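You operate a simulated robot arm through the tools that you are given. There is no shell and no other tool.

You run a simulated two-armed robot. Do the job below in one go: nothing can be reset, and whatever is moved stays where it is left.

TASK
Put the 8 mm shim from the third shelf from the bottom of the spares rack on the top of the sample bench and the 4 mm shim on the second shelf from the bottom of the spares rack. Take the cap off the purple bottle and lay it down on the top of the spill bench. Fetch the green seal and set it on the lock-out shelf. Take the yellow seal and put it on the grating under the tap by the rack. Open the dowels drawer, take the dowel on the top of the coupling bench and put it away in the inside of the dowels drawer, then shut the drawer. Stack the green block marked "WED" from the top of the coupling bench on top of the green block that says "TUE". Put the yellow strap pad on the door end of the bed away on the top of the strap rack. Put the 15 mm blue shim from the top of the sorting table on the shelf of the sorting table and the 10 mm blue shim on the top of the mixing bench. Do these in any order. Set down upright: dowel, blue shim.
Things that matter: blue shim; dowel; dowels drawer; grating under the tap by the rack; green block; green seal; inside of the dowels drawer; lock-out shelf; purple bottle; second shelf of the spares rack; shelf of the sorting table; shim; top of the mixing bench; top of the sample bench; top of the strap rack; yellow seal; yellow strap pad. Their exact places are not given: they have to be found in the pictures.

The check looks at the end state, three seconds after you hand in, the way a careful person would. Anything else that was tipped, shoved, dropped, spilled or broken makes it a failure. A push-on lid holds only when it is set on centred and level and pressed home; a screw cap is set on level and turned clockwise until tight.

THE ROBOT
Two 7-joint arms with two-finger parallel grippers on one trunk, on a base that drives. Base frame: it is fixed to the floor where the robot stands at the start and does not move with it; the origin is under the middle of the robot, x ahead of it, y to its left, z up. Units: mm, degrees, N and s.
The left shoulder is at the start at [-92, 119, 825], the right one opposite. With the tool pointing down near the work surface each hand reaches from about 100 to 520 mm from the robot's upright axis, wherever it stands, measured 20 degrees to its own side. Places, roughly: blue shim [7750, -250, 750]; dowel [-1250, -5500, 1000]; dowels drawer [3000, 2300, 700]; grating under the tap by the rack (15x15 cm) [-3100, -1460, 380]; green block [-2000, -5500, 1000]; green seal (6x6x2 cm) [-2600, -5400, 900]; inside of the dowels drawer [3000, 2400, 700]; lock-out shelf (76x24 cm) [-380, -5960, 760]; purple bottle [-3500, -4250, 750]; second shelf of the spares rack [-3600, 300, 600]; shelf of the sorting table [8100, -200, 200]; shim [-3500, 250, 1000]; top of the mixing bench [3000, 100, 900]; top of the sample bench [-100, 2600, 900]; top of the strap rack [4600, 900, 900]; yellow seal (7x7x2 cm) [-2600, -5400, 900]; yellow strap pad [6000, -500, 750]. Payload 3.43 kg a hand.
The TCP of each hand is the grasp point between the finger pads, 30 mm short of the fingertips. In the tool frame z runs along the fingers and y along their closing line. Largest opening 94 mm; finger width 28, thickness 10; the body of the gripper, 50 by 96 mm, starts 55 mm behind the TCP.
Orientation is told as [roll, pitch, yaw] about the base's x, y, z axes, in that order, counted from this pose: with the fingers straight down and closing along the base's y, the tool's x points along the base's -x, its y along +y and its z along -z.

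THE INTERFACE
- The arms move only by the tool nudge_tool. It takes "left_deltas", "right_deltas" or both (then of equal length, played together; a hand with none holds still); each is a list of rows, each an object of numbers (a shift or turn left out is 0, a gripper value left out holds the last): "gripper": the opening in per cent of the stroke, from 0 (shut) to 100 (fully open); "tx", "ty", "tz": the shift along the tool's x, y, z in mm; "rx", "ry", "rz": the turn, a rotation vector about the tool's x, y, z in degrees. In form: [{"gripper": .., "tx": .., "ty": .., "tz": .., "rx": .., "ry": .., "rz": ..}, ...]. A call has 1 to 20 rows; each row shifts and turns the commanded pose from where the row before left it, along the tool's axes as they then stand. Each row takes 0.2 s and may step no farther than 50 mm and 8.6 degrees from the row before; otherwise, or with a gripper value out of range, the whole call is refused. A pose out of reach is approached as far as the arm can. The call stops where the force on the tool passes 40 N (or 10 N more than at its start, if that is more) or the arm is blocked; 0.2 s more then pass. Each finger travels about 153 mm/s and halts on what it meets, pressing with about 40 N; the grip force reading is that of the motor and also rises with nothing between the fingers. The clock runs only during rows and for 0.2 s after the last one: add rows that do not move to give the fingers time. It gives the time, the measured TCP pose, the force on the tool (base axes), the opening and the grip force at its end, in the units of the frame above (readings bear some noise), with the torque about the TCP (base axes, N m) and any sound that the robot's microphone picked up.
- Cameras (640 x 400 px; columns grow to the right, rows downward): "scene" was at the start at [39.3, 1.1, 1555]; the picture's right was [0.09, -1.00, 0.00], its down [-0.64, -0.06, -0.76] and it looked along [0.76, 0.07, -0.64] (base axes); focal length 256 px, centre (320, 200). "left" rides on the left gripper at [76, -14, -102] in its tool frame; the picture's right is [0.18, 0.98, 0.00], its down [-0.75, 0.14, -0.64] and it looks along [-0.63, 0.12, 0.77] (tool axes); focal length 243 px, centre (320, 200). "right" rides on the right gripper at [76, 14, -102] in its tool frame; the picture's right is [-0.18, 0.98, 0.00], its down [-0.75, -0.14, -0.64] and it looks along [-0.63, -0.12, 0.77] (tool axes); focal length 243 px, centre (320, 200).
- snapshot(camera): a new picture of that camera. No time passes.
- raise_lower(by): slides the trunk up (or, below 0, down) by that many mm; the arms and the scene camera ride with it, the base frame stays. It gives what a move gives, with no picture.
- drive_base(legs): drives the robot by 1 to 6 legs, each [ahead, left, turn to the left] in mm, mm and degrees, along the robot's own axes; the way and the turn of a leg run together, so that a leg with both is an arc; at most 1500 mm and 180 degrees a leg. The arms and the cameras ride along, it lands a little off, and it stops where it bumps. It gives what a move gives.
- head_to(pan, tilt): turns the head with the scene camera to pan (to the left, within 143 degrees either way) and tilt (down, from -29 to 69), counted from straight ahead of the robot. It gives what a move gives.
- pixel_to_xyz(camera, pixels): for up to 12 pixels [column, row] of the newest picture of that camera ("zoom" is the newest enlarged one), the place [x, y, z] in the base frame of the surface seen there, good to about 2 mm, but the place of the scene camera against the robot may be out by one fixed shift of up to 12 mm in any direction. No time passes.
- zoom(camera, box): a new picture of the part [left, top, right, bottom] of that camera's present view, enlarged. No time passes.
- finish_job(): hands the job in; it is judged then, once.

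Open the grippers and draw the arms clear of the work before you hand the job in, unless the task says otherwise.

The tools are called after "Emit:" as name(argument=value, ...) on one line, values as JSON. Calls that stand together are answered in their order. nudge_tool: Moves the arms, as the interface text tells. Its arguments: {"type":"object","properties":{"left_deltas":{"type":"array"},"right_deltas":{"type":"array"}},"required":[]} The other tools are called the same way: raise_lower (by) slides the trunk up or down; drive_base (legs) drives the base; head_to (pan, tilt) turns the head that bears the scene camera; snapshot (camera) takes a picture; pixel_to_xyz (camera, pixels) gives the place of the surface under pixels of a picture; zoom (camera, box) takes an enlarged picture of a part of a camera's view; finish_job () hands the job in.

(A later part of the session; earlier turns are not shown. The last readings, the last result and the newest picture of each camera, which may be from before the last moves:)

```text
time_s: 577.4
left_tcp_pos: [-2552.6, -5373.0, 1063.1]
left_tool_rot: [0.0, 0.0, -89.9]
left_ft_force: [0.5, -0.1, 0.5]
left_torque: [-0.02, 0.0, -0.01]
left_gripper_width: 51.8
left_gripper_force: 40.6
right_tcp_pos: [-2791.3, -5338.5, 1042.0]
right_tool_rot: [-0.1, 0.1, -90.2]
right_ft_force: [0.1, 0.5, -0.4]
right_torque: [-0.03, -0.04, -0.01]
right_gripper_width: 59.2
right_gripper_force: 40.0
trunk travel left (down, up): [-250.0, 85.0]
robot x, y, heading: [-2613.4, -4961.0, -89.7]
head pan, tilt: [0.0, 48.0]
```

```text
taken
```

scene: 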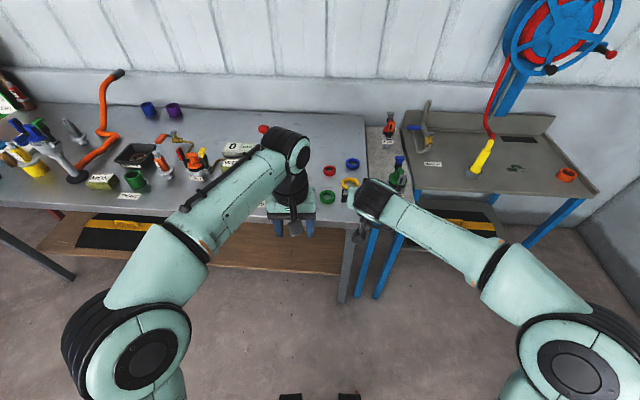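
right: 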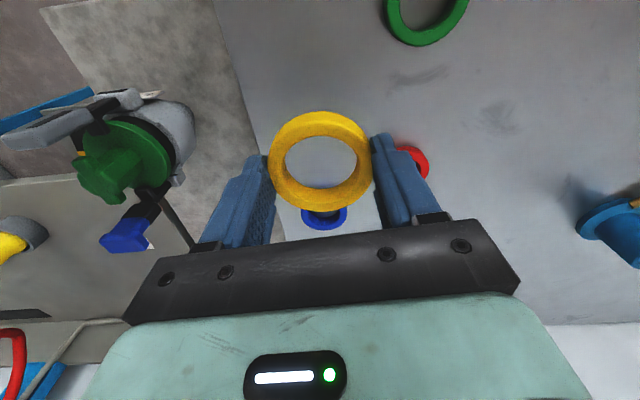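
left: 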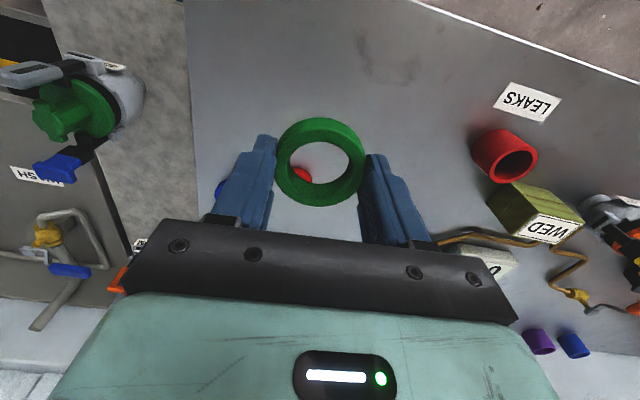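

The green seal is held. Before driving to the lock-out shelf I check the barrel and shelf positions to the left.

Emit:
nudge_tool(left_deltas=[{"tx": 40}, {"tx": 40}, {}], right_deltas=[{"tx": 30, "ty": 30}, {"tx": 10, "ty": 30}, {}])

Emit:
head_to(pan=65, tilt=25)

Emit:
snapshot(camera="scene")

```text
time_s: 578.2
left_tcp_pos: [-2553.0, -5293.1, 1062.9]
left_tool_rot: [0.0, 0.0, -89.9]
left_ft_force: [-0.6, 0.6, -0.5]
left_torque: [-0.02, 0.02, 0.02]
left_gripper_width: 51.8
left_gripper_force: 40.4
right_tcp_pos: [-2731.8, -5298.8, 1044.3]
right_tool_rot: [-0.2, 0.0, -90.1]
right_ft_force: [-1.1, 0.5, 0.4]
right_torque: [-0.02, 0.02, 0.01]
right_gripper_width: 59.0
right_gripper_force: 40.2
trunk travel left (down, up): [-250.0, 85.0]
robot x, y, heading: [-2616.6, -4960.1, -89.8]
head pan, tilt: [0.0, 48.0]
```

```text
time_s: 579.5
left_tcp_pos: [-2552.3, -5294.4, 1062.8]
left_tool_rot: [0.0, 0.0, -89.9]
left_ft_force: [-0.5, -0.2, -0.2]
left_torque: [0.03, 0.0, -0.04]
left_gripper_width: 51.4
left_gripper_force: 40.0
right_tcp_pos: [-2732.6, -5299.8, 1043.3]
right_tool_rot: [0.0, 0.0, -90.1]
right_ft_force: [0.9, 0.3, 0.1]
right_torque: [-0.02, -0.02, -0.01]
right_gripper_width: 59.2
right_gripper_force: 40.0
trunk travel left (down, up): [-250.0, 85.0]
robot x, y, heading: [-2612.2, -4959.6, -89.8]
head pan, tilt: [65.0, 25.0]
```

```text
taken
```

scene: 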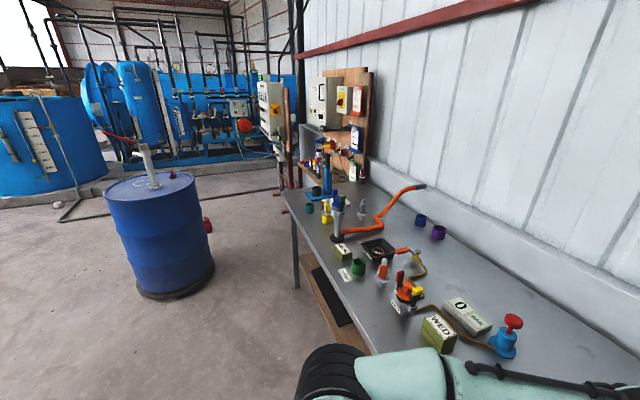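

Emit:
pixel_to_xyz(camera="scene", pixels=[[145, 285], [212, 270], [180, 297], [120, 220], [200, 215], [295, 285], [330, 190], [320, 195], [300, 190], [283, 192], [285, 160], [207, 225]])

Emit:
zoom(camera="scene", box=[260, 60, 400, 220])

```text
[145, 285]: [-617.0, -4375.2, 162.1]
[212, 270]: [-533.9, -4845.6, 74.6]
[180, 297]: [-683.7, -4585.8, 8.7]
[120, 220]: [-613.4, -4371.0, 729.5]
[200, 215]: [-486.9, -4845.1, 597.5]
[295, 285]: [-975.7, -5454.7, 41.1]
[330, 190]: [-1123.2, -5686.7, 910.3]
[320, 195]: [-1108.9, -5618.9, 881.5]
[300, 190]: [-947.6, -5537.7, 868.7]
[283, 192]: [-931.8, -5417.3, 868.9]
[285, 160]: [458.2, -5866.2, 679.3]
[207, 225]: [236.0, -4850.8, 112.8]
```

```text
2.50 times, centred on (330, 140) of scene
```

zoom: 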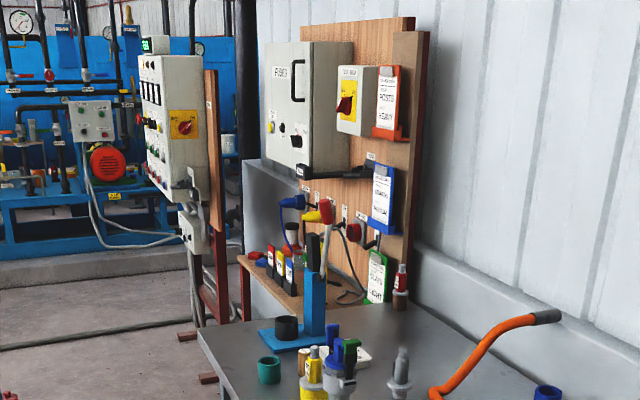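

The barrel spans y -4371…-4880 around x = -380; the bench ends at x = -932. I follow a curve between them: first to (-1200,-4970), then diagonally to (-700,-5150).

Emit:
drive_base(legs=[[0, 1410, 0], [180, 500, 0]])

Emit:
head_to(pan=10, tilt=30)

Emit:
snapshot(camera="scene")

```text
time_s: 596.5
left_tcp_pos: [-654.5, -5480.6, 1063.0]
left_tool_rot: [-0.1, 0.0, -90.9]
left_ft_force: [0.7, -0.3, -0.1]
left_torque: [0.01, -0.01, -0.03]
left_gripper_width: 50.8
left_gripper_force: 40.3
right_tcp_pos: [-834.3, -5484.8, 1043.9]
right_tool_rot: [-0.1, 0.1, -91.1]
right_ft_force: [0.2, -0.2, 0.5]
right_torque: [0.03, -0.04, 0.02]
right_gripper_width: 58.9
right_gripper_force: 40.3
trunk travel left (down, up): [-250.0, 85.0]
robot x, y, heading: [-708.4, -5141.2, -90.7]
head pan, tilt: [65.0, 25.0]
```

```text
time_s: 597.8
left_tcp_pos: [-654.6, -5480.0, 1062.4]
left_tool_rot: [0.0, 0.0, -91.0]
left_ft_force: [-0.2, -0.6, 0.7]
left_torque: [-0.02, -0.01, 0.0]
left_gripper_width: 51.2
left_gripper_force: 40.6
right_tcp_pos: [-835.5, -5484.1, 1043.9]
right_tool_rot: [-0.2, 0.0, -91.0]
right_ft_force: [-0.6, -0.5, -0.5]
right_torque: [0.0, 0.03, 0.01]
right_gripper_width: 58.8
right_gripper_force: 40.0
trunk travel left (down, up): [-250.0, 85.0]
robot x, y, heading: [-711.3, -5148.0, -90.7]
head pan, tilt: [10.0, 30.0]
```

```text
taken
```

scene: 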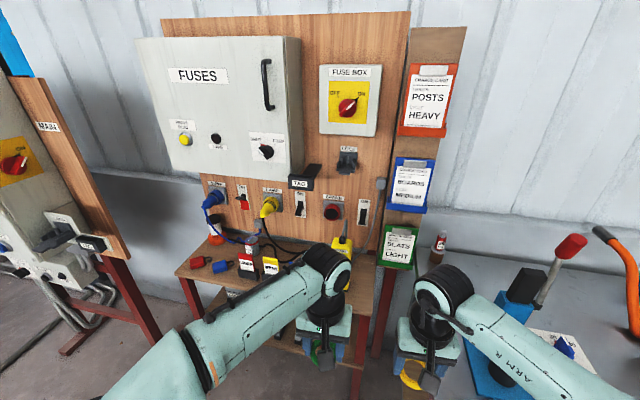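

Emit:
zoom(camera="scene", box=[160, 190, 400, 390])

Emit:
pixel_to_xyz(camera="scene", pixels=[[180, 272], [225, 262], [215, 280], [240, 300], [200, 262], [222, 268], [250, 270], [180, 250], [360, 330], [350, 290], [270, 262], [185, 320]])

```text
2.00 times, centred on (280, 290) of scene
```

zoom: 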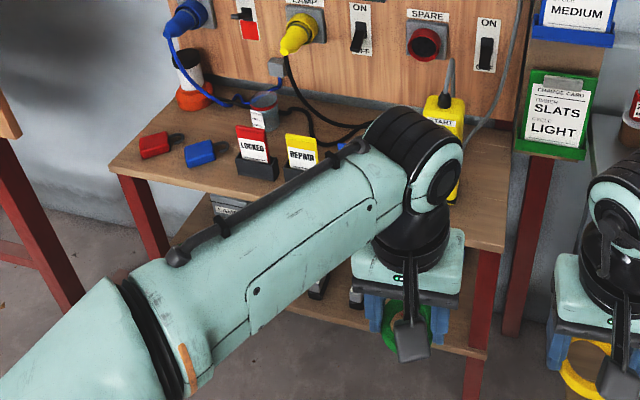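

```text
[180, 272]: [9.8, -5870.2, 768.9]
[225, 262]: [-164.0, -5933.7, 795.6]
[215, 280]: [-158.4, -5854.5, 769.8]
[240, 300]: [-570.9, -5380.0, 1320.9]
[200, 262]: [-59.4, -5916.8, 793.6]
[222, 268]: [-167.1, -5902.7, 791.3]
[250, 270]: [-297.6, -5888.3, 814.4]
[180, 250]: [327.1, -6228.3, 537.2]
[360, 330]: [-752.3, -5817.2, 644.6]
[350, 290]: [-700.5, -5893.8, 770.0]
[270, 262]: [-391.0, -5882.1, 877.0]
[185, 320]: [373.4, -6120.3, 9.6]
```

Emit:
snapshot(camera="left")

Emit:
snapshot(camera="right")

```text
taken
```

left: 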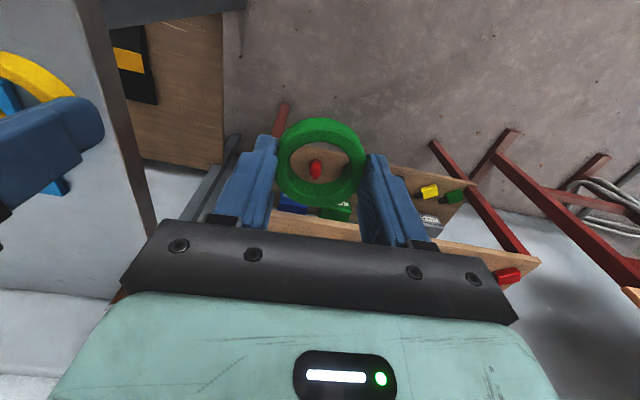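

```text
taken
```

right: 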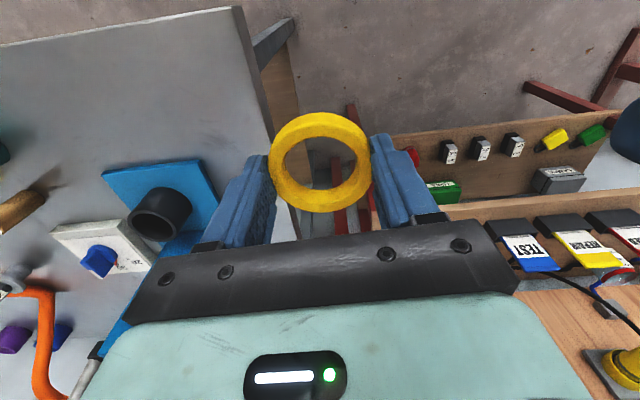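

I measure the remote, the card holder and the board at the right end of the shelf.

Emit:
pixel_to_xyz(camera="scene", pixels=[[345, 245], [335, 250], [352, 245], [382, 262], [412, 268], [385, 235], [440, 245], [362, 215], [330, 215], [365, 270], [375, 290], [368, 300]])

Emit:
pixel_to_xyz(camera="right", pixels=[[510, 232], [525, 255], [555, 260], [495, 240], [470, 205], [440, 215]])

```text
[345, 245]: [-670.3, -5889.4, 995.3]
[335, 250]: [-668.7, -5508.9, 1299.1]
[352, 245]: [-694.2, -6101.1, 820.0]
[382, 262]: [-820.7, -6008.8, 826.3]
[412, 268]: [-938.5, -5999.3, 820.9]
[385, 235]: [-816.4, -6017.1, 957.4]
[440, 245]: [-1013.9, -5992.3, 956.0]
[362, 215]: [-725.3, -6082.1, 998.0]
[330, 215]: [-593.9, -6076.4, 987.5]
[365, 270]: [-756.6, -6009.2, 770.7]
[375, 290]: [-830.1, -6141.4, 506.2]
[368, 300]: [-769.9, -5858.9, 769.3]
```

```text
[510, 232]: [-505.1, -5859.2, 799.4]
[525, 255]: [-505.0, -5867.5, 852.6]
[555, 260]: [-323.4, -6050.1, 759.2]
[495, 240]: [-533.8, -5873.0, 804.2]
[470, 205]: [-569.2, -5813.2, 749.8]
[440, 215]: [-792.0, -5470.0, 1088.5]
```

The gap near the remote is tight, so I look at the area between the blue plug and LOCKED card. I move to (-285,-5290) and look with the left camera.

Emit:
drive_base(legs=[[150, 100, 0.7], [0, 330, 0]])

Emit:
snapshot(camera="left")

Emit:
head_to(pan=0, tilt=40)

Emit:
snapshot(camera="scene")

```text
time_s: 602.4
left_tcp_pos: [-216.0, -5631.4, 1063.8]
left_tool_rot: [0.0, 0.0, -90.4]
left_ft_force: [0.9, 0.2, -1.0]
left_torque: [0.01, -0.02, 0.01]
left_gripper_width: 51.0
left_gripper_force: 40.2
right_tcp_pos: [-396.1, -5635.2, 1043.6]
right_tool_rot: [-0.2, 0.0, -90.5]
right_ft_force: [-1.2, -0.1, -0.2]
right_torque: [-0.01, 0.03, -0.01]
right_gripper_width: 59.0
right_gripper_force: 39.9
trunk travel left (down, up): [-250.0, 85.0]
robot x, y, heading: [-275.5, -5294.2, -90.2]
head pan, tilt: [10.0, 30.0]
```

```text
taken
```

left: 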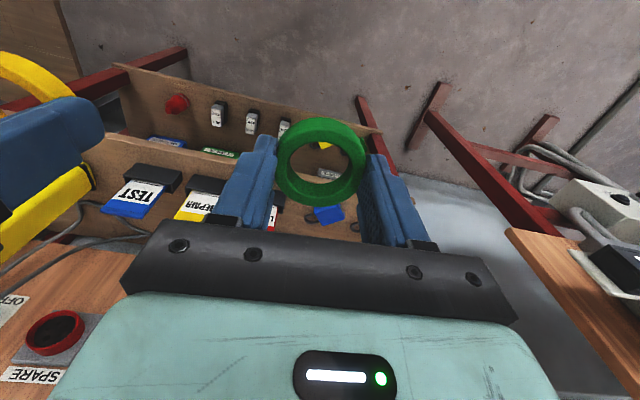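

```text
time_s: 603.1
left_tcp_pos: [-216.6, -5630.6, 1062.2]
left_tool_rot: [0.0, 0.0, -90.3]
left_ft_force: [-1.3, -0.7, -0.4]
left_torque: [-0.01, 0.01, 0.03]
left_gripper_width: 51.3
left_gripper_force: 39.6
right_tcp_pos: [-396.3, -5636.1, 1043.6]
right_tool_rot: [-0.1, 0.0, -90.5]
right_ft_force: [1.1, 0.5, -0.5]
right_torque: [0.0, 0.02, -0.01]
right_gripper_width: 59.1
right_gripper_force: 39.9
trunk travel left (down, up): [-250.0, 85.0]
robot x, y, heading: [-278.2, -5296.3, -90.0]
head pan, tilt: [0.0, 40.0]
```

```text
taken
```

scene: 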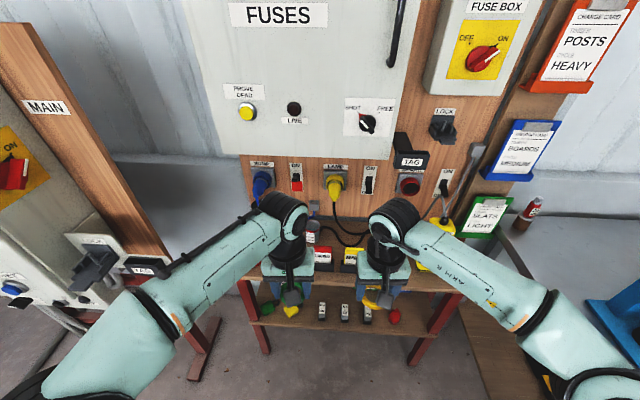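

I check how far the fuse box and plugs stick out and shelf items seen by the left camera.

Emit:
pixel_to_xyz(camera="scene", pixels=[[300, 80], [300, 150], [262, 185], [335, 185], [275, 165], [367, 122], [245, 112], [408, 160], [400, 185]])

Emit:
pixel_to_xyz(camera="left", pixels=[[325, 213], [345, 205], [272, 220], [240, 195], [200, 195], [145, 190], [300, 225], [355, 225], [190, 165], [380, 200]])

```text
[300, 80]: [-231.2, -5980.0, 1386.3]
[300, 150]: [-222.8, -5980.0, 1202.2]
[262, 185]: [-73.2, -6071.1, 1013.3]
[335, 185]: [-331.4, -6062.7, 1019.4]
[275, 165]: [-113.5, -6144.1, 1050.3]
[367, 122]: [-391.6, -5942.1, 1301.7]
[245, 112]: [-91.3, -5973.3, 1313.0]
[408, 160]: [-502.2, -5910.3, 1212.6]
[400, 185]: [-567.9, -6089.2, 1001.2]
```

```text
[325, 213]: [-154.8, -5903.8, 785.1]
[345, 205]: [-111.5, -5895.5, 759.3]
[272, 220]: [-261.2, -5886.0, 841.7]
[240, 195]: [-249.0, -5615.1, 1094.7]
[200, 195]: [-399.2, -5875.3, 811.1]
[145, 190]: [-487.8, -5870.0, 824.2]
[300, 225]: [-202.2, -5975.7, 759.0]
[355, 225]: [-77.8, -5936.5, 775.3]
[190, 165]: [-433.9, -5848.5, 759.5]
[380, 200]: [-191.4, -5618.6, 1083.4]
```

The gap between blue plug (x ≥ -185) and LOCKED card (x ≤ -258) is free. I rotate the left hand 90° clockwise (closing along y) and move above it.

Emit:
nudge_tool(left_deltas=[{"rz": 7.5}, {"rz": 7.5}, {"rz": 7.5}, {"rz": 7.5}, {"rz": 7.5}, {"rz": 7.5}, {"rz": 7.5}, {"rz": 7.5}, {"rz": 7.5}, {"rz": 7.5}, {"rz": 7.5}, {"rz": 7.2}, {}])

Emit:
snapshot(camera="left")

```text
time_s: 605.9
left_tcp_pos: [-216.2, -5630.1, 1063.5]
left_tool_rot: [-0.1, 0.0, 180.0]
left_ft_force: [-1.0, 0.4, -0.4]
left_torque: [0.01, -0.01, -0.02]
left_gripper_width: 51.2
left_gripper_force: 39.6
right_tcp_pos: [-395.6, -5638.0, 1043.6]
right_tool_rot: [-0.1, 0.0, -90.4]
right_ft_force: [0.1, -0.7, -0.5]
right_torque: [0.0, 0.01, 0.03]
right_gripper_width: 58.9
right_gripper_force: 39.8
trunk travel left (down, up): [-250.0, 85.0]
robot x, y, heading: [-273.3, -5297.1, -90.3]
head pan, tilt: [0.0, 40.0]
```

```text
taken
```

left: 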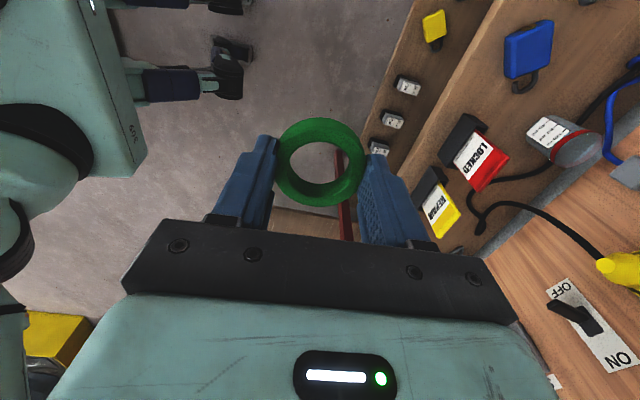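

A clear view: blue padlock (525,55), LOCKED holder (470,145), cup (565,140). I measure the gap.

Emit:
pixel_to_xyz(camera="left", pixels=[[510, 75], [520, 90], [545, 25], [440, 150], [465, 118], [480, 130], [505, 155], [535, 130], [480, 90], [500, 105], [450, 100], [420, 140]])

```text
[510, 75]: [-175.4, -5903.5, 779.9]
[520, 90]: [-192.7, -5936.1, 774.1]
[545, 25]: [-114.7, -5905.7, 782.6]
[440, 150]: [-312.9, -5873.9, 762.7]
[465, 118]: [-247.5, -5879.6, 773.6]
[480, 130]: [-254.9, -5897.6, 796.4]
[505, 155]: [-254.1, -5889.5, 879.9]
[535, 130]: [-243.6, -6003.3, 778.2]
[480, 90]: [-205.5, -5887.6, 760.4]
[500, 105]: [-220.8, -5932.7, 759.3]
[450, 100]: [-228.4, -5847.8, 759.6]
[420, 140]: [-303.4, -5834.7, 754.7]
```

Target ring centre (-214.5,-5890). I drive 100 mm ahead and bring the ring above the gap.

Emit:
drive_base(legs=[[100, 0, 0]])

Emit:
nudge_tool(left_deltas=[{"ty": 30, "tz": 15}, {"ty": 35, "tz": 25}, {"ty": 35, "tz": 25}, {"ty": 30, "tz": 25}, {}])

Emit:
snapshot(camera="left")

```text
time_s: 607.1
left_tcp_pos: [-216.8, -5730.0, 1061.8]
left_tool_rot: [-0.2, -0.1, 179.9]
left_ft_force: [0.5, 0.1, 0.9]
left_torque: [0.02, 0.0, -0.01]
left_gripper_width: 51.1
left_gripper_force: 39.8
right_tcp_pos: [-396.7, -5735.4, 1043.6]
right_tool_rot: [-0.1, 0.0, -90.5]
right_ft_force: [-0.3, -0.3, -0.4]
right_torque: [0.04, -0.03, 0.01]
right_gripper_width: 59.2
right_gripper_force: 40.3
trunk travel left (down, up): [-250.0, 85.0]
robot x, y, heading: [-274.0, -5397.2, -90.2]
head pan, tilt: [0.0, 40.0]
```

```text
time_s: 608.3
left_tcp_pos: [-217.7, -5859.2, 972.9]
left_tool_rot: [0.0, -0.1, 179.9]
left_ft_force: [-0.1, -0.7, 0.3]
left_torque: [-0.03, -0.01, -0.01]
left_gripper_width: 50.9
left_gripper_force: 40.2
right_tcp_pos: [-396.6, -5734.2, 1043.7]
right_tool_rot: [-0.1, 0.0, -90.5]
right_ft_force: [0.4, 0.1, -0.3]
right_torque: [-0.03, -0.01, 0.02]
right_gripper_width: 59.0
right_gripper_force: 39.7
trunk travel left (down, up): [-250.0, 85.0]
robot x, y, heading: [-273.5, -5394.5, -90.0]
head pan, tilt: [0.0, 40.0]
```

```text
taken
```

left: 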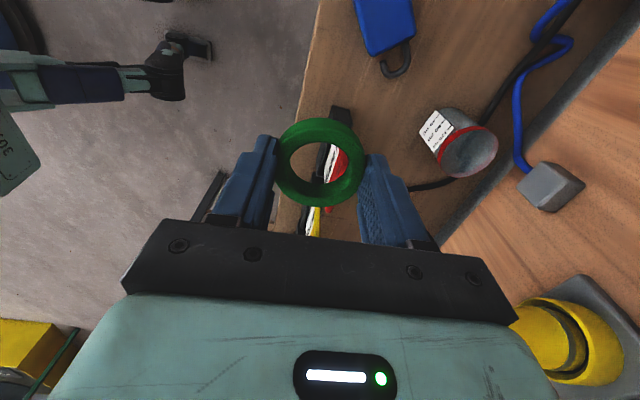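

I centre at (-214.5,-5890) and lower to just above the shelf.

Emit:
nudge_tool(left_deltas=[{"tx": 3, "ty": 31}, {"tz": 40}, {"tz": 40}, {"tz": 40}, {"tz": 30}, {"tz": 18}, {}])

Emit:
snapshot(camera="left")

Emit:
pixel_to_xyz(camera="left", pixels=[[320, 120], [320, 205], [320, 160], [280, 120], [345, 108], [350, 130], [390, 110], [345, 115]])

```text
time_s: 609.6
left_tcp_pos: [-213.9, -5894.9, 825.7]
left_tool_rot: [1.4, -0.7, -179.8]
left_ft_force: [3.0, 1.7, 13.4]
left_torque: [0.12, 0.55, -0.12]
left_gripper_width: 51.2
left_gripper_force: 39.8
right_tcp_pos: [-395.1, -5734.5, 1044.6]
right_tool_rot: [-0.1, -0.1, -90.5]
right_ft_force: [0.3, 0.3, 0.7]
right_torque: [-0.01, 0.01, -0.03]
right_gripper_width: 58.9
right_gripper_force: 40.4
trunk travel left (down, up): [-250.0, 85.0]
robot x, y, heading: [-274.1, -5396.2, -90.3]
head pan, tilt: [0.0, 40.0]
stopped in row 6 (left hand): the force on the tool passed its limit at 51 N (the readings are from after the stop); the commanded pose is now the measured one
```

```text
taken
```

left: 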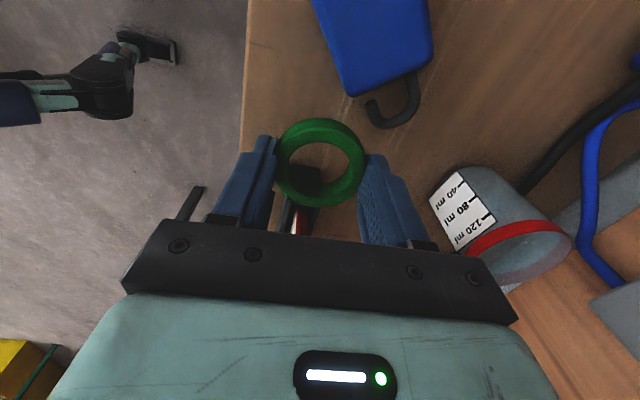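

```text
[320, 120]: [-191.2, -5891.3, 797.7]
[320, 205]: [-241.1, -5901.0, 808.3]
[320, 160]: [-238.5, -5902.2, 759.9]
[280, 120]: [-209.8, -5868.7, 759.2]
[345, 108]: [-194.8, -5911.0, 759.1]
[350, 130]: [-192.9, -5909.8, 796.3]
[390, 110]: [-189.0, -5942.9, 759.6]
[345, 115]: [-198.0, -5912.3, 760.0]
```

It touched something at z 825 (ring tilted ~10°). I raise 40 mm and check the LOCKED holder's place.

Emit:
nudge_tool(left_deltas=[{"tz": -20}, {"tz": -25}, {}])

Emit:
snapshot(camera="left")

Emit:
zoom(camera="left", box=[250, 90, 400, 240])

Emit:
snapshot(camera="right")

```text
time_s: 610.5
left_tcp_pos: [-214.4, -5893.6, 866.5]
left_tool_rot: [1.2, -0.6, -179.8]
left_ft_force: [-0.3, -0.4, -0.6]
left_torque: [0.02, 0.04, -0.01]
left_gripper_width: 51.1
left_gripper_force: 39.9
right_tcp_pos: [-397.0, -5733.5, 1043.3]
right_tool_rot: [-0.1, 0.0, -90.5]
right_ft_force: [-1.0, 0.1, -0.8]
right_torque: [-0.03, 0.02, -0.03]
right_gripper_width: 58.8
right_gripper_force: 40.2
trunk travel left (down, up): [-250.0, 85.0]
robot x, y, heading: [-277.8, -5397.0, -89.9]
head pan, tilt: [0.0, 40.0]
```

```text
taken
```

left: 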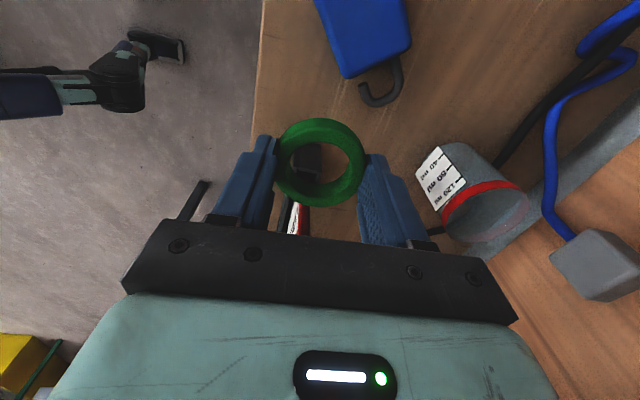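

```text
2.67 times, centred on (325, 165) of left
```

zoom: 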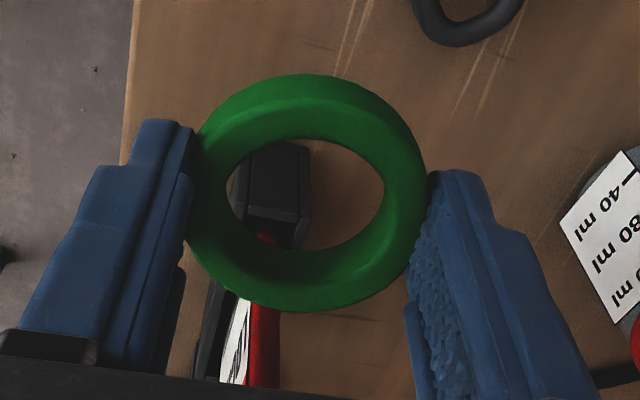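

```text
taken
```

right: 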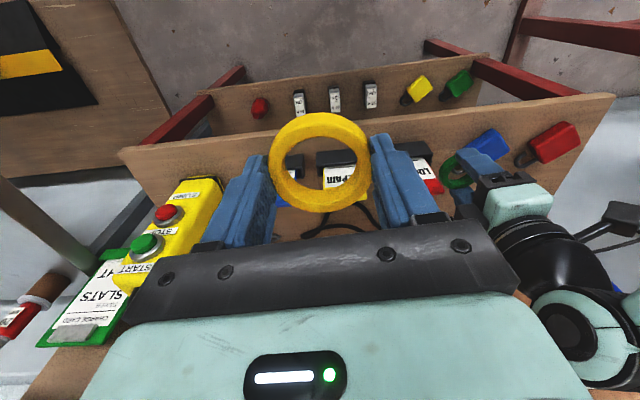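

I query the holder corners visible through the ring and the ring's tilt.

Emit:
pixel_to_xyz(camera="left", pixels=[[300, 147], [316, 150], [317, 165], [310, 175], [303, 160], [300, 150], [322, 150], [325, 172], [322, 123], [322, 200], [280, 160], [360, 160]])

```text
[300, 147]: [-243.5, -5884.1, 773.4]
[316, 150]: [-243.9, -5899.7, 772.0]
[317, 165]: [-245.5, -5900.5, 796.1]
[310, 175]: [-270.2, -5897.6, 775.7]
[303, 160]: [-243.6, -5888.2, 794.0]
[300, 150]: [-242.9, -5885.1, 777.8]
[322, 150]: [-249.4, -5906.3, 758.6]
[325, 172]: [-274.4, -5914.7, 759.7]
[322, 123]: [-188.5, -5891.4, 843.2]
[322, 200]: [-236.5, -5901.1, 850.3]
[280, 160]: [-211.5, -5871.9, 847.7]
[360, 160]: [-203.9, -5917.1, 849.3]
```

The box on the gripper's -x side met the LOCKED card; this gap doesn't suit. I back the hand out and inspect the gap between TEST card and the yellow remote instead.

Emit:
nudge_tool(left_deltas=[{"tz": -35}, {"tz": -40}, {"tz": -40, "ty": -20}, {"ty": -45}, {"ty": -45}, {"ty": -45}, {}])

Emit:
zoom(camera="right", box=[100, 80, 620, 260])

Emit:
pixel_to_xyz(camera="right", pixels=[[215, 185], [200, 182], [222, 190], [285, 165], [296, 165], [330, 158], [320, 165], [275, 195], [250, 150], [235, 160], [425, 175], [330, 180]])

```text
time_s: 612.0
left_tcp_pos: [-212.0, -5737.4, 980.6]
left_tool_rot: [1.2, -0.6, -179.9]
left_ft_force: [0.2, -0.2, -0.5]
left_torque: [-0.01, -0.03, -0.02]
left_gripper_width: 51.2
left_gripper_force: 39.7
right_tcp_pos: [-396.7, -5736.9, 1044.1]
right_tool_rot: [-0.1, 0.1, -90.6]
right_ft_force: [0.5, 0.9, 0.4]
right_torque: [0.01, -0.02, -0.02]
right_gripper_width: 58.9
right_gripper_force: 40.1
trunk travel left (down, up): [-250.0, 85.0]
robot x, y, heading: [-275.4, -5393.3, -90.1]
head pan, tilt: [0.0, 40.0]
```

```text
1.23 times, centred on (360, 170) of right
```

zoom: 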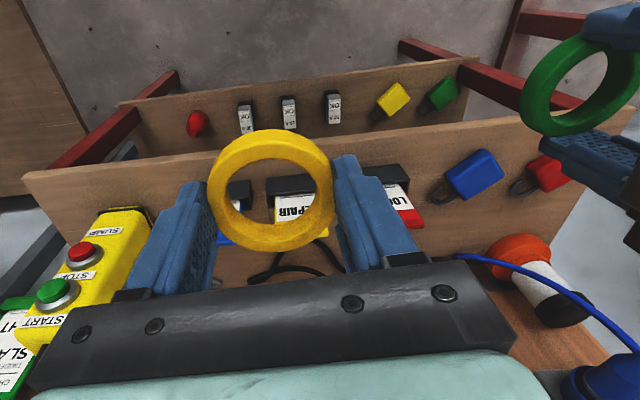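

```text
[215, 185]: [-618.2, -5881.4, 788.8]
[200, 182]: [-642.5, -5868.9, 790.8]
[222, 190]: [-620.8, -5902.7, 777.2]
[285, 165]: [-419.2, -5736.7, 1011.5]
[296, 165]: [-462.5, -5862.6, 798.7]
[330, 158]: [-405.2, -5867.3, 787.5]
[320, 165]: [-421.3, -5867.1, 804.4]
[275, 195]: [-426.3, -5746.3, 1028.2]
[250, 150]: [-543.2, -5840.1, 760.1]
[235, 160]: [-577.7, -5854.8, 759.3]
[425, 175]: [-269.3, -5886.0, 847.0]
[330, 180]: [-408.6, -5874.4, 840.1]
```

The gap there is only 80 mm; the right end of the shelf (x -690…-768) is better. I turn the left hand back to yaw -90, move the base to about (-560,-5440) and turn it 35° right.

Emit:
nudge_tool(left_deltas=[{"rz": -7.5, "tz": -15}, {"rz": -7.5, "tz": -15}, {"rz": -7.5, "tz": -15}, {"rz": -7.5}, {"rz": -7.5}, {"rz": -7.5}, {"rz": -7.5}, {"rz": -7.5}, {"rz": -7.5}, {"rz": -7.5}, {"rz": -7.5}, {"rz": -7.5}, {}])

Emit:
drive_base(legs=[[0, -285, 0], [30, 0, -35]])

Emit:
snapshot(camera="left")

Emit:
snapshot(camera="scene")

```text
time_s: 614.9
left_tcp_pos: [-214.2, -5736.3, 1023.7]
left_tool_rot: [-0.6, -1.1, -89.6]
left_ft_force: [0.5, 0.2, 0.8]
left_torque: [0.03, 0.01, 0.02]
left_gripper_width: 51.2
left_gripper_force: 39.9
right_tcp_pos: [-396.5, -5735.6, 1043.8]
right_tool_rot: [-0.1, 0.0, -90.5]
right_ft_force: [-0.7, 0.1, -0.2]
right_torque: [0.02, -0.01, 0.01]
right_gripper_width: 59.2
right_gripper_force: 40.5
trunk travel left (down, up): [-250.0, 85.0]
robot x, y, heading: [-271.7, -5398.6, -89.9]
head pan, tilt: [0.0, 40.0]
```

```text
time_s: 619.6
left_tcp_pos: [-716.2, -5734.8, 1023.6]
left_tool_rot: [-0.6, -1.2, -125.2]
left_ft_force: [0.5, -1.0, -0.5]
left_torque: [-0.04, 0.0, 0.0]
left_gripper_width: 51.1
left_gripper_force: 40.0
right_tcp_pos: [-865.9, -5628.2, 1042.5]
right_tool_rot: [0.0, -0.1, -125.8]
right_ft_force: [0.9, 0.4, -0.3]
right_torque: [0.01, -0.01, 0.02]
right_gripper_width: 59.1
right_gripper_force: 39.7
trunk travel left (down, up): [-250.0, 85.0]
robot x, y, heading: [-569.3, -5419.2, -125.4]
head pan, tilt: [0.0, 40.0]
```

```text
taken
```

left: 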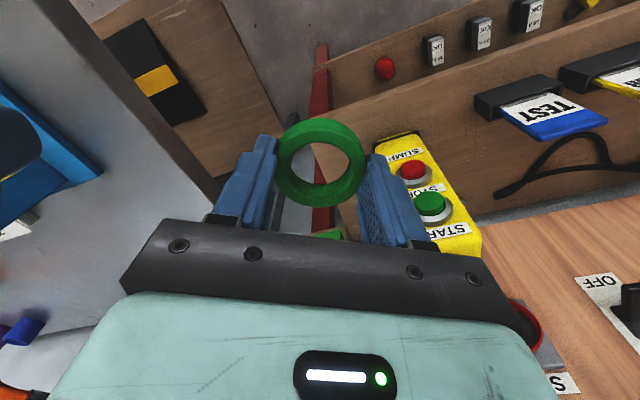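

```text
taken
```

scene: 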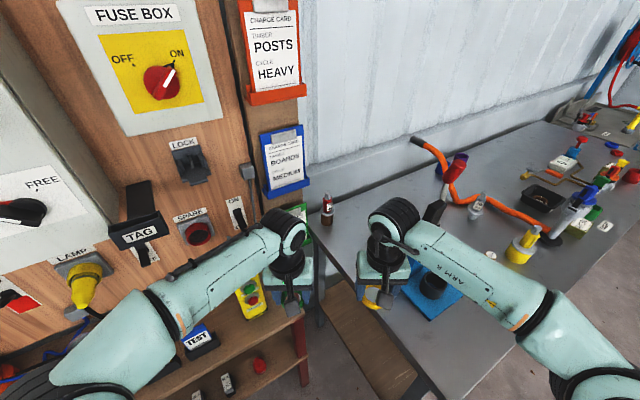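

I measure the remote's edges and the right end of the shelf from this view.

Emit:
pixel_to_xyz(camera="left", pixels=[[378, 145], [376, 160], [415, 137], [400, 160], [450, 185], [478, 108], [490, 90], [440, 110], [460, 130], [350, 120], [330, 110], [470, 235]])

Emit:
pixel_to_xyz(camera="scene", pixels=[[240, 320], [245, 290], [265, 300], [258, 315], [238, 295], [212, 340], [280, 330], [298, 315], [225, 330]])

```text
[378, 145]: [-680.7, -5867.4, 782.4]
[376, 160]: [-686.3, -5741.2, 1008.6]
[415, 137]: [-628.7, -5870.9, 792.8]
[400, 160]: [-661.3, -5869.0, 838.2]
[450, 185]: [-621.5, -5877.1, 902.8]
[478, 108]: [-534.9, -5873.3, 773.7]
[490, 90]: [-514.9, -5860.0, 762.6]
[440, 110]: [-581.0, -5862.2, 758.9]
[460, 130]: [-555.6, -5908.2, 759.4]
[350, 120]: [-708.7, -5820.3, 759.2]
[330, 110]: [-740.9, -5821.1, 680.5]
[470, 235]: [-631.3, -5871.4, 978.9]
```

```text
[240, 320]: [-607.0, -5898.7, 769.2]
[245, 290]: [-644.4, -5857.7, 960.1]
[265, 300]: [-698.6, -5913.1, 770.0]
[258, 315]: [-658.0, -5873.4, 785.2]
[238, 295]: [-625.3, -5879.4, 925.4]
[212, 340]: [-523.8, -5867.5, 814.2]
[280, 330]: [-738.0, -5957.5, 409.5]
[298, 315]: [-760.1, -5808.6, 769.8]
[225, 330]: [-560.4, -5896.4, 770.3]
```

The remote spans x -620…-681 with front face y ≈ -5869. I'll set the ring at (-736,-5848): rotate the hand to yaw -90 and move above it.

Emit:
nudge_tool(left_deltas=[{"rz": -7}, {"rz": -7}, {"rz": -7}, {"rz": -7}, {"rz": -7.3}, {"tx": -35, "ty": -6}, {"tx": -40, "ty": -7}, {"tx": -38, "ty": -7}, {"tz": 30}, {"tz": 30}, {"tz": 30}, {}])

Emit:
snapshot(camera="left")

Emit:
pixel_to_xyz(camera="left", pixels=[[320, 90], [260, 90], [380, 80], [320, 60], [400, 100], [420, 130], [235, 80], [320, 120], [320, 200], [280, 160], [360, 160]])

```text
time_s: 622.2
left_tcp_pos: [-739.1, -5849.7, 935.1]
left_tool_rot: [-1.2, -0.6, -89.9]
left_ft_force: [0.5, -0.3, -0.6]
left_torque: [0.01, 0.04, -0.02]
left_gripper_width: 50.9
left_gripper_force: 40.5
right_tcp_pos: [-865.2, -5628.4, 1043.9]
right_tool_rot: [-0.1, 0.0, -125.9]
right_ft_force: [0.7, 0.1, 0.4]
right_torque: [0.0, 0.05, 0.0]
right_gripper_width: 58.8
right_gripper_force: 39.6
trunk travel left (down, up): [-250.0, 85.0]
robot x, y, heading: [-568.9, -5421.6, -125.5]
head pan, tilt: [0.0, 40.0]
```

```text
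taken
```

left: 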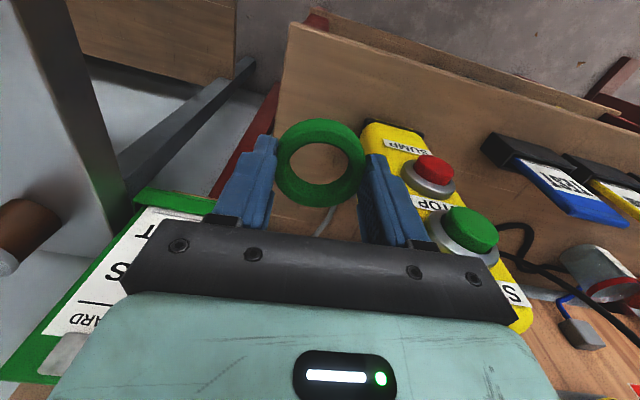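

```text
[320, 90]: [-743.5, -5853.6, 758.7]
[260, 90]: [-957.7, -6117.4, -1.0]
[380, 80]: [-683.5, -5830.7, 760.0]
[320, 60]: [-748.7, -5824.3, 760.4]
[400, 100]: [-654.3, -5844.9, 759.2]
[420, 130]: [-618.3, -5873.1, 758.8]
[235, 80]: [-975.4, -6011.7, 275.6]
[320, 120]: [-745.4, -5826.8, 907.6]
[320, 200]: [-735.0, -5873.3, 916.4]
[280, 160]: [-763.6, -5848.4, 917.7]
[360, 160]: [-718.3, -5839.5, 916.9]
```

Shelf is free below. I shift 5 mm toward +x and lower to just above the shelf.

Emit:
nudge_tool(left_deltas=[{"ty": 5}, {"tz": 30}, {"tz": 30}, {"tz": 30}, {"tz": 25}, {}])

Emit:
snapshot(camera="left")

```text
time_s: 622.8
left_tcp_pos: [-738.0, -5848.9, 931.2]
left_tool_rot: [-2.2, -1.6, -90.1]
left_ft_force: [0.7, 4.4, 12.8]
left_torque: [-0.45, -0.62, 0.24]
left_gripper_width: 51.0
left_gripper_force: 40.4
right_tcp_pos: [-864.5, -5628.4, 1044.1]
right_tool_rot: [-0.1, 0.0, -125.9]
right_ft_force: [0.4, -0.1, -1.5]
right_torque: [0.05, -0.01, 0.03]
right_gripper_width: 59.0
right_gripper_force: 39.7
trunk travel left (down, up): [-250.0, 85.0]
robot x, y, heading: [-569.5, -5422.3, -125.5]
head pan, tilt: [0.0, 40.0]
stopped in row 2 (left hand): the force on the tool passed its limit at 59 N (the readings are from after the stop); the commanded pose is now the measured one
```

```text
taken
```

left: 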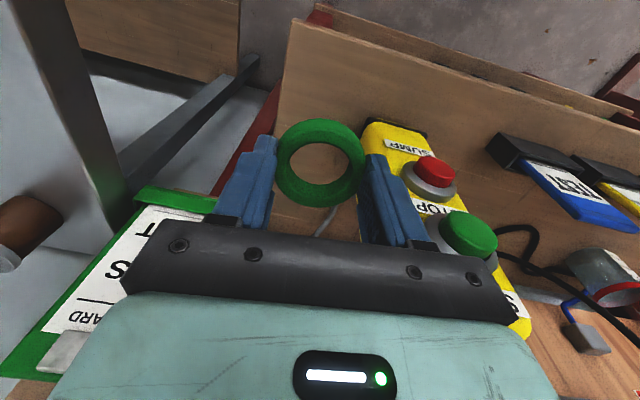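

The gripper body touched the tall remote (top z ≈ 985). I raise 40 mm at once and check the remote.

Emit:
nudge_tool(left_deltas=[{"tz": -20}, {"tz": -25}, {}])

Emit:
snapshot(camera="left")

Emit:
pixel_to_xyz(camera="left", pixels=[[368, 130], [425, 140], [375, 140], [400, 150], [480, 240], [510, 320], [450, 240], [520, 300], [470, 210], [440, 170]])

Emit:
head_to(pan=10, tilt=45)

Emit:
zoom(camera="scene", box=[200, 180, 400, 340])

```text
time_s: 623.6
left_tcp_pos: [-737.7, -5849.7, 973.5]
left_tool_rot: [-1.9, -1.4, -90.1]
left_ft_force: [1.1, 0.0, 0.2]
left_torque: [-0.03, 0.01, 0.0]
left_gripper_width: 51.1
left_gripper_force: 39.8
right_tcp_pos: [-865.5, -5627.9, 1043.5]
right_tool_rot: [-0.1, 0.0, -125.9]
right_ft_force: [0.1, -0.5, -1.1]
right_torque: [0.01, -0.01, -0.02]
right_gripper_width: 59.2
right_gripper_force: 40.7
trunk travel left (down, up): [-250.0, 85.0]
robot x, y, heading: [-569.4, -5421.3, -125.4]
head pan, tilt: [0.0, 40.0]
```

```text
taken
```

left: 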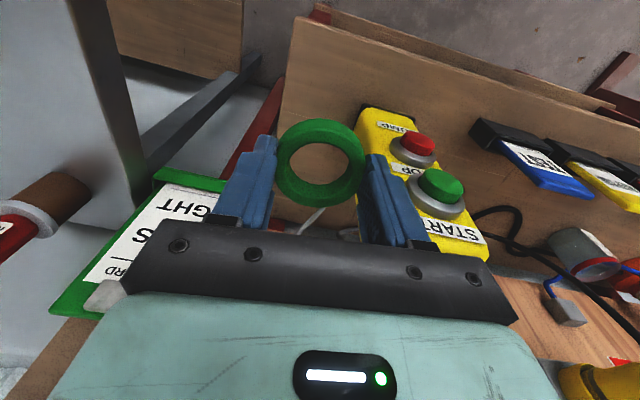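

```text
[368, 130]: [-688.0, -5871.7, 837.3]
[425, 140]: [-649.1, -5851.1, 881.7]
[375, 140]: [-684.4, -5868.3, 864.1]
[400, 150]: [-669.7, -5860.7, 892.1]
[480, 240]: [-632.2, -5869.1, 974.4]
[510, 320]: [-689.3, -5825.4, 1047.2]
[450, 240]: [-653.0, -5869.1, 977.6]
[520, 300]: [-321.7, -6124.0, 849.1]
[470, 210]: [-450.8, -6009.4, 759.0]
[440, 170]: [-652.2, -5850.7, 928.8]
```

```text
time_s: 624.3
left_tcp_pos: [-737.4, -5849.3, 974.8]
left_tool_rot: [-2.0, -1.2, -90.0]
left_ft_force: [0.2, 0.4, 0.5]
left_torque: [0.0, 0.01, 0.0]
left_gripper_width: 51.2
left_gripper_force: 39.7
right_tcp_pos: [-865.2, -5628.7, 1043.9]
right_tool_rot: [-0.2, 0.0, -125.9]
right_ft_force: [-0.9, -0.6, -0.1]
right_torque: [0.02, 0.0, -0.02]
right_gripper_width: 59.2
right_gripper_force: 40.2
trunk travel left (down, up): [-250.0, 85.0]
robot x, y, heading: [-566.7, -5424.5, -125.5]
head pan, tilt: [10.0, 45.0]
```

```text
2.50 times, centred on (300, 260) of scene
```

zoom: 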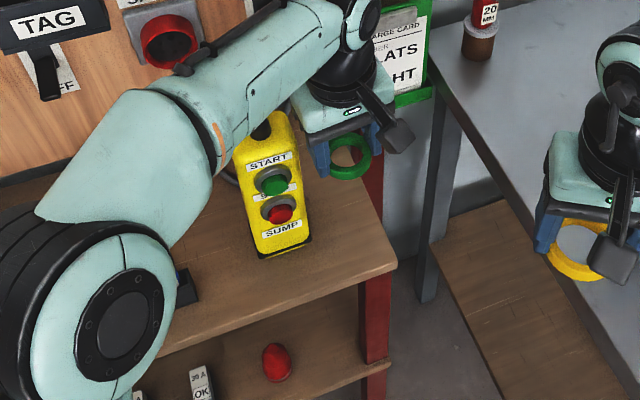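

The pendant still stands. The rub was only at its edge, so I move 16 mm toward the shelf front and 4 mm outward, and level the tool before lowering again in small steps.

Emit:
nudge_tool(left_deltas=[{"tx": 16, "ty": -4, "rx": -1.9, "ry": 1.3}, {}, {"tz": 20}, {"tz": 15}, {"tz": 10}, {}])

Emit:
nudge_tool(left_deltas=[{"tz": 10}, {"tz": 10}, {"tz": 10}, {}])

Emit:
snapshot(camera="left")

Emit:
zoom(camera="scene", box=[200, 180, 400, 340])

```text
time_s: 625.7
left_tcp_pos: [-738.3, -5834.2, 929.6]
left_tool_rot: [-0.1, 0.0, -90.0]
left_ft_force: [-0.5, 0.2, -0.3]
left_torque: [0.01, -0.02, 0.03]
left_gripper_width: 51.0
left_gripper_force: 40.2
right_tcp_pos: [-865.4, -5628.8, 1042.9]
right_tool_rot: [-0.1, 0.0, -125.9]
right_ft_force: [0.2, -0.1, -0.2]
right_torque: [0.0, 0.02, 0.0]
right_gripper_width: 59.3
right_gripper_force: 39.6
trunk travel left (down, up): [-250.0, 85.0]
robot x, y, heading: [-569.0, -5424.7, -125.8]
head pan, tilt: [10.0, 45.0]
```

```text
time_s: 626.7
left_tcp_pos: [-740.2, -5833.0, 900.3]
left_tool_rot: [-0.1, -0.1, -90.0]
left_ft_force: [0.1, 0.3, 0.0]
left_torque: [0.0, 0.01, 0.0]
left_gripper_width: 50.9
left_gripper_force: 40.0
right_tcp_pos: [-864.1, -5628.9, 1043.7]
right_tool_rot: [-0.1, 0.0, -126.0]
right_ft_force: [-1.0, 0.2, 0.0]
right_torque: [0.02, 0.02, 0.05]
right_gripper_width: 58.9
right_gripper_force: 40.1
trunk travel left (down, up): [-250.0, 85.0]
robot x, y, heading: [-573.4, -5426.9, -125.5]
head pan, tilt: [10.0, 45.0]
```

```text
taken
```

left: 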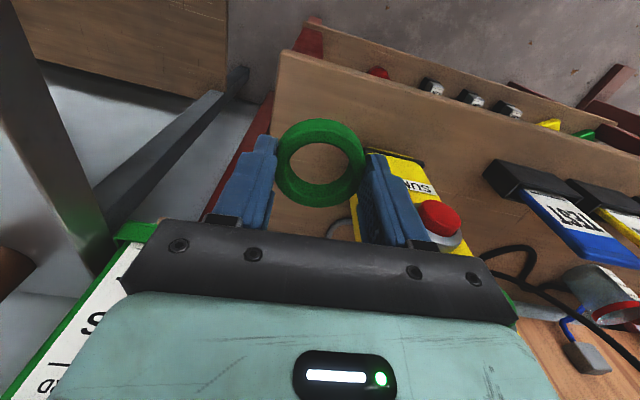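

```text
2.50 times, centred on (300, 260) of scene
```

zoom: 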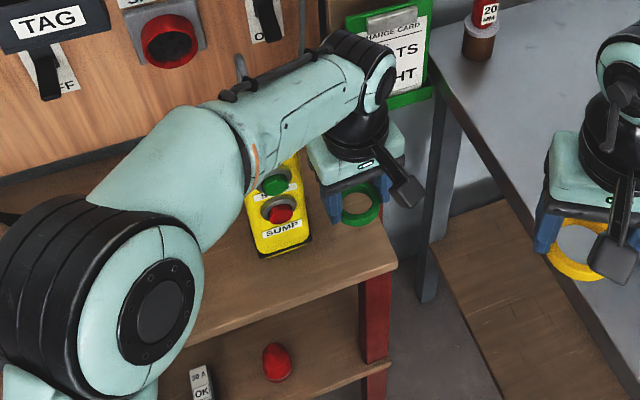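

It passes now, but the forearm would come very near the pendant if lowered further. I raise the hand, turn the base to about -105° and come in with the elbow farther from the board.

Emit:
nudge_tool(left_deltas=[{"tz": -45}, {"tz": -45}, {"tz": -45}, {"tz": -45}, {"tx": 40}, {"tx": 40}, {"tx": 40}, {}])

Emit:
drive_base(legs=[[0, 0, 20]])

Emit:
snapshot(camera="scene")

```text
time_s: 628.5
left_tcp_pos: [-739.3, -5712.8, 1077.5]
left_tool_rot: [-0.2, -0.1, -90.0]
left_ft_force: [0.7, 0.4, 0.1]
left_torque: [0.01, -0.01, 0.01]
left_gripper_width: 51.1
left_gripper_force: 40.2
right_tcp_pos: [-864.3, -5628.5, 1042.8]
right_tool_rot: [-0.1, 0.0, -125.8]
right_ft_force: [0.4, -0.7, -0.8]
right_torque: [0.01, -0.01, -0.01]
right_gripper_width: 59.0
right_gripper_force: 40.1
trunk travel left (down, up): [-250.0, 85.0]
robot x, y, heading: [-569.6, -5421.6, -125.7]
head pan, tilt: [10.0, 45.0]
```

```text
time_s: 630.0
left_tcp_pos: [-629.6, -5752.4, 1078.8]
left_tool_rot: [-0.1, -0.1, -70.1]
left_ft_force: [-0.3, 0.4, 0.7]
left_torque: [0.03, -0.02, -0.01]
left_gripper_width: 51.1
left_gripper_force: 39.8
right_tcp_pos: [-776.8, -5715.4, 1043.2]
right_tool_rot: [-0.1, 0.0, -105.9]
right_ft_force: [-0.2, -0.6, -0.3]
right_torque: [0.01, 0.02, -0.03]
right_gripper_width: 59.0
right_gripper_force: 39.6
trunk travel left (down, up): [-250.0, 85.0]
robot x, y, heading: [-569.8, -5420.4, -105.5]
head pan, tilt: [10.0, 45.0]
```

```text
taken
```

scene: 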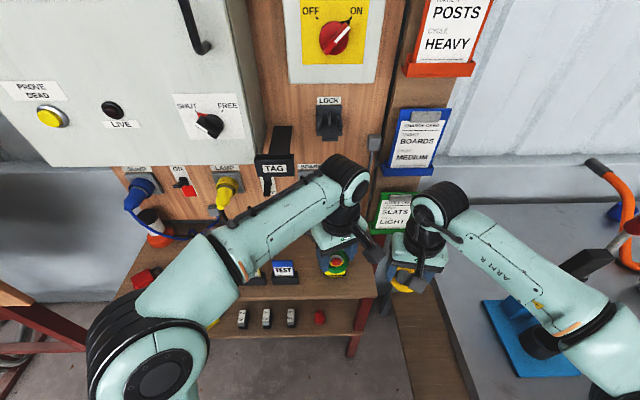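

I move the right hand farther right and shift the base 30 mm right, then bring the left hand over the target again.

Emit:
nudge_tool(right_deltas=[{"tx": 10, "ty": -37}, {"tx": 10, "ty": -37}, {"tx": 10, "ty": -37}, {}])

Emit:
drive_base(legs=[[0, -30, 0]])

Emit:
nudge_tool(left_deltas=[{"rz": 7}, {"rz": 7}, {"rz": 6}, {}])

```text
time_s: 631.0
left_tcp_pos: [-629.2, -5752.6, 1079.4]
left_tool_rot: [-0.1, 0.0, -70.0]
left_ft_force: [-0.5, -0.5, 0.5]
left_torque: [0.01, 0.01, 0.01]
left_gripper_width: 50.9
left_gripper_force: 40.1
right_tcp_pos: [-875.1, -5657.3, 1043.2]
right_tool_rot: [-0.1, 0.1, -105.9]
right_ft_force: [-0.1, 0.0, 0.0]
right_torque: [-0.05, -0.03, 0.01]
right_gripper_width: 58.9
right_gripper_force: 40.5
trunk travel left (down, up): [-250.0, 85.0]
robot x, y, heading: [-570.9, -5419.0, -105.6]
head pan, tilt: [10.0, 45.0]
```

```text
time_s: 631.9
left_tcp_pos: [-657.7, -5744.6, 1079.7]
left_tool_rot: [0.0, -0.1, -70.0]
left_ft_force: [-0.3, 0.0, -0.4]
left_torque: [0.0, 0.0, -0.02]
left_gripper_width: 51.3
left_gripper_force: 40.1
right_tcp_pos: [-905.8, -5650.2, 1042.3]
right_tool_rot: [0.0, 0.0, -106.0]
right_ft_force: [0.3, -1.4, -0.1]
right_torque: [0.0, 0.0, -0.01]
right_gripper_width: 58.9
right_gripper_force: 40.4
trunk travel left (down, up): [-250.0, 85.0]
robot x, y, heading: [-597.4, -5416.0, -105.4]
head pan, tilt: [10.0, 45.0]
```

```text
time_s: 632.9
left_tcp_pos: [-657.5, -5745.0, 1078.4]
left_tool_rot: [-0.1, 0.0, -90.2]
left_ft_force: [0.3, 0.8, -0.6]
left_torque: [0.03, -0.01, 0.01]
left_gripper_width: 51.2
left_gripper_force: 39.9
right_tcp_pos: [-906.1, -5649.3, 1042.7]
right_tool_rot: [-0.1, 0.0, -106.0]
right_ft_force: [-0.8, 0.3, -0.3]
right_torque: [0.01, 0.02, -0.03]
right_gripper_width: 59.0
right_gripper_force: 40.3
trunk travel left (down, up): [-250.0, 85.0]
robot x, y, heading: [-600.1, -5413.4, -105.5]
head pan, tilt: [10.0, 45.0]
```

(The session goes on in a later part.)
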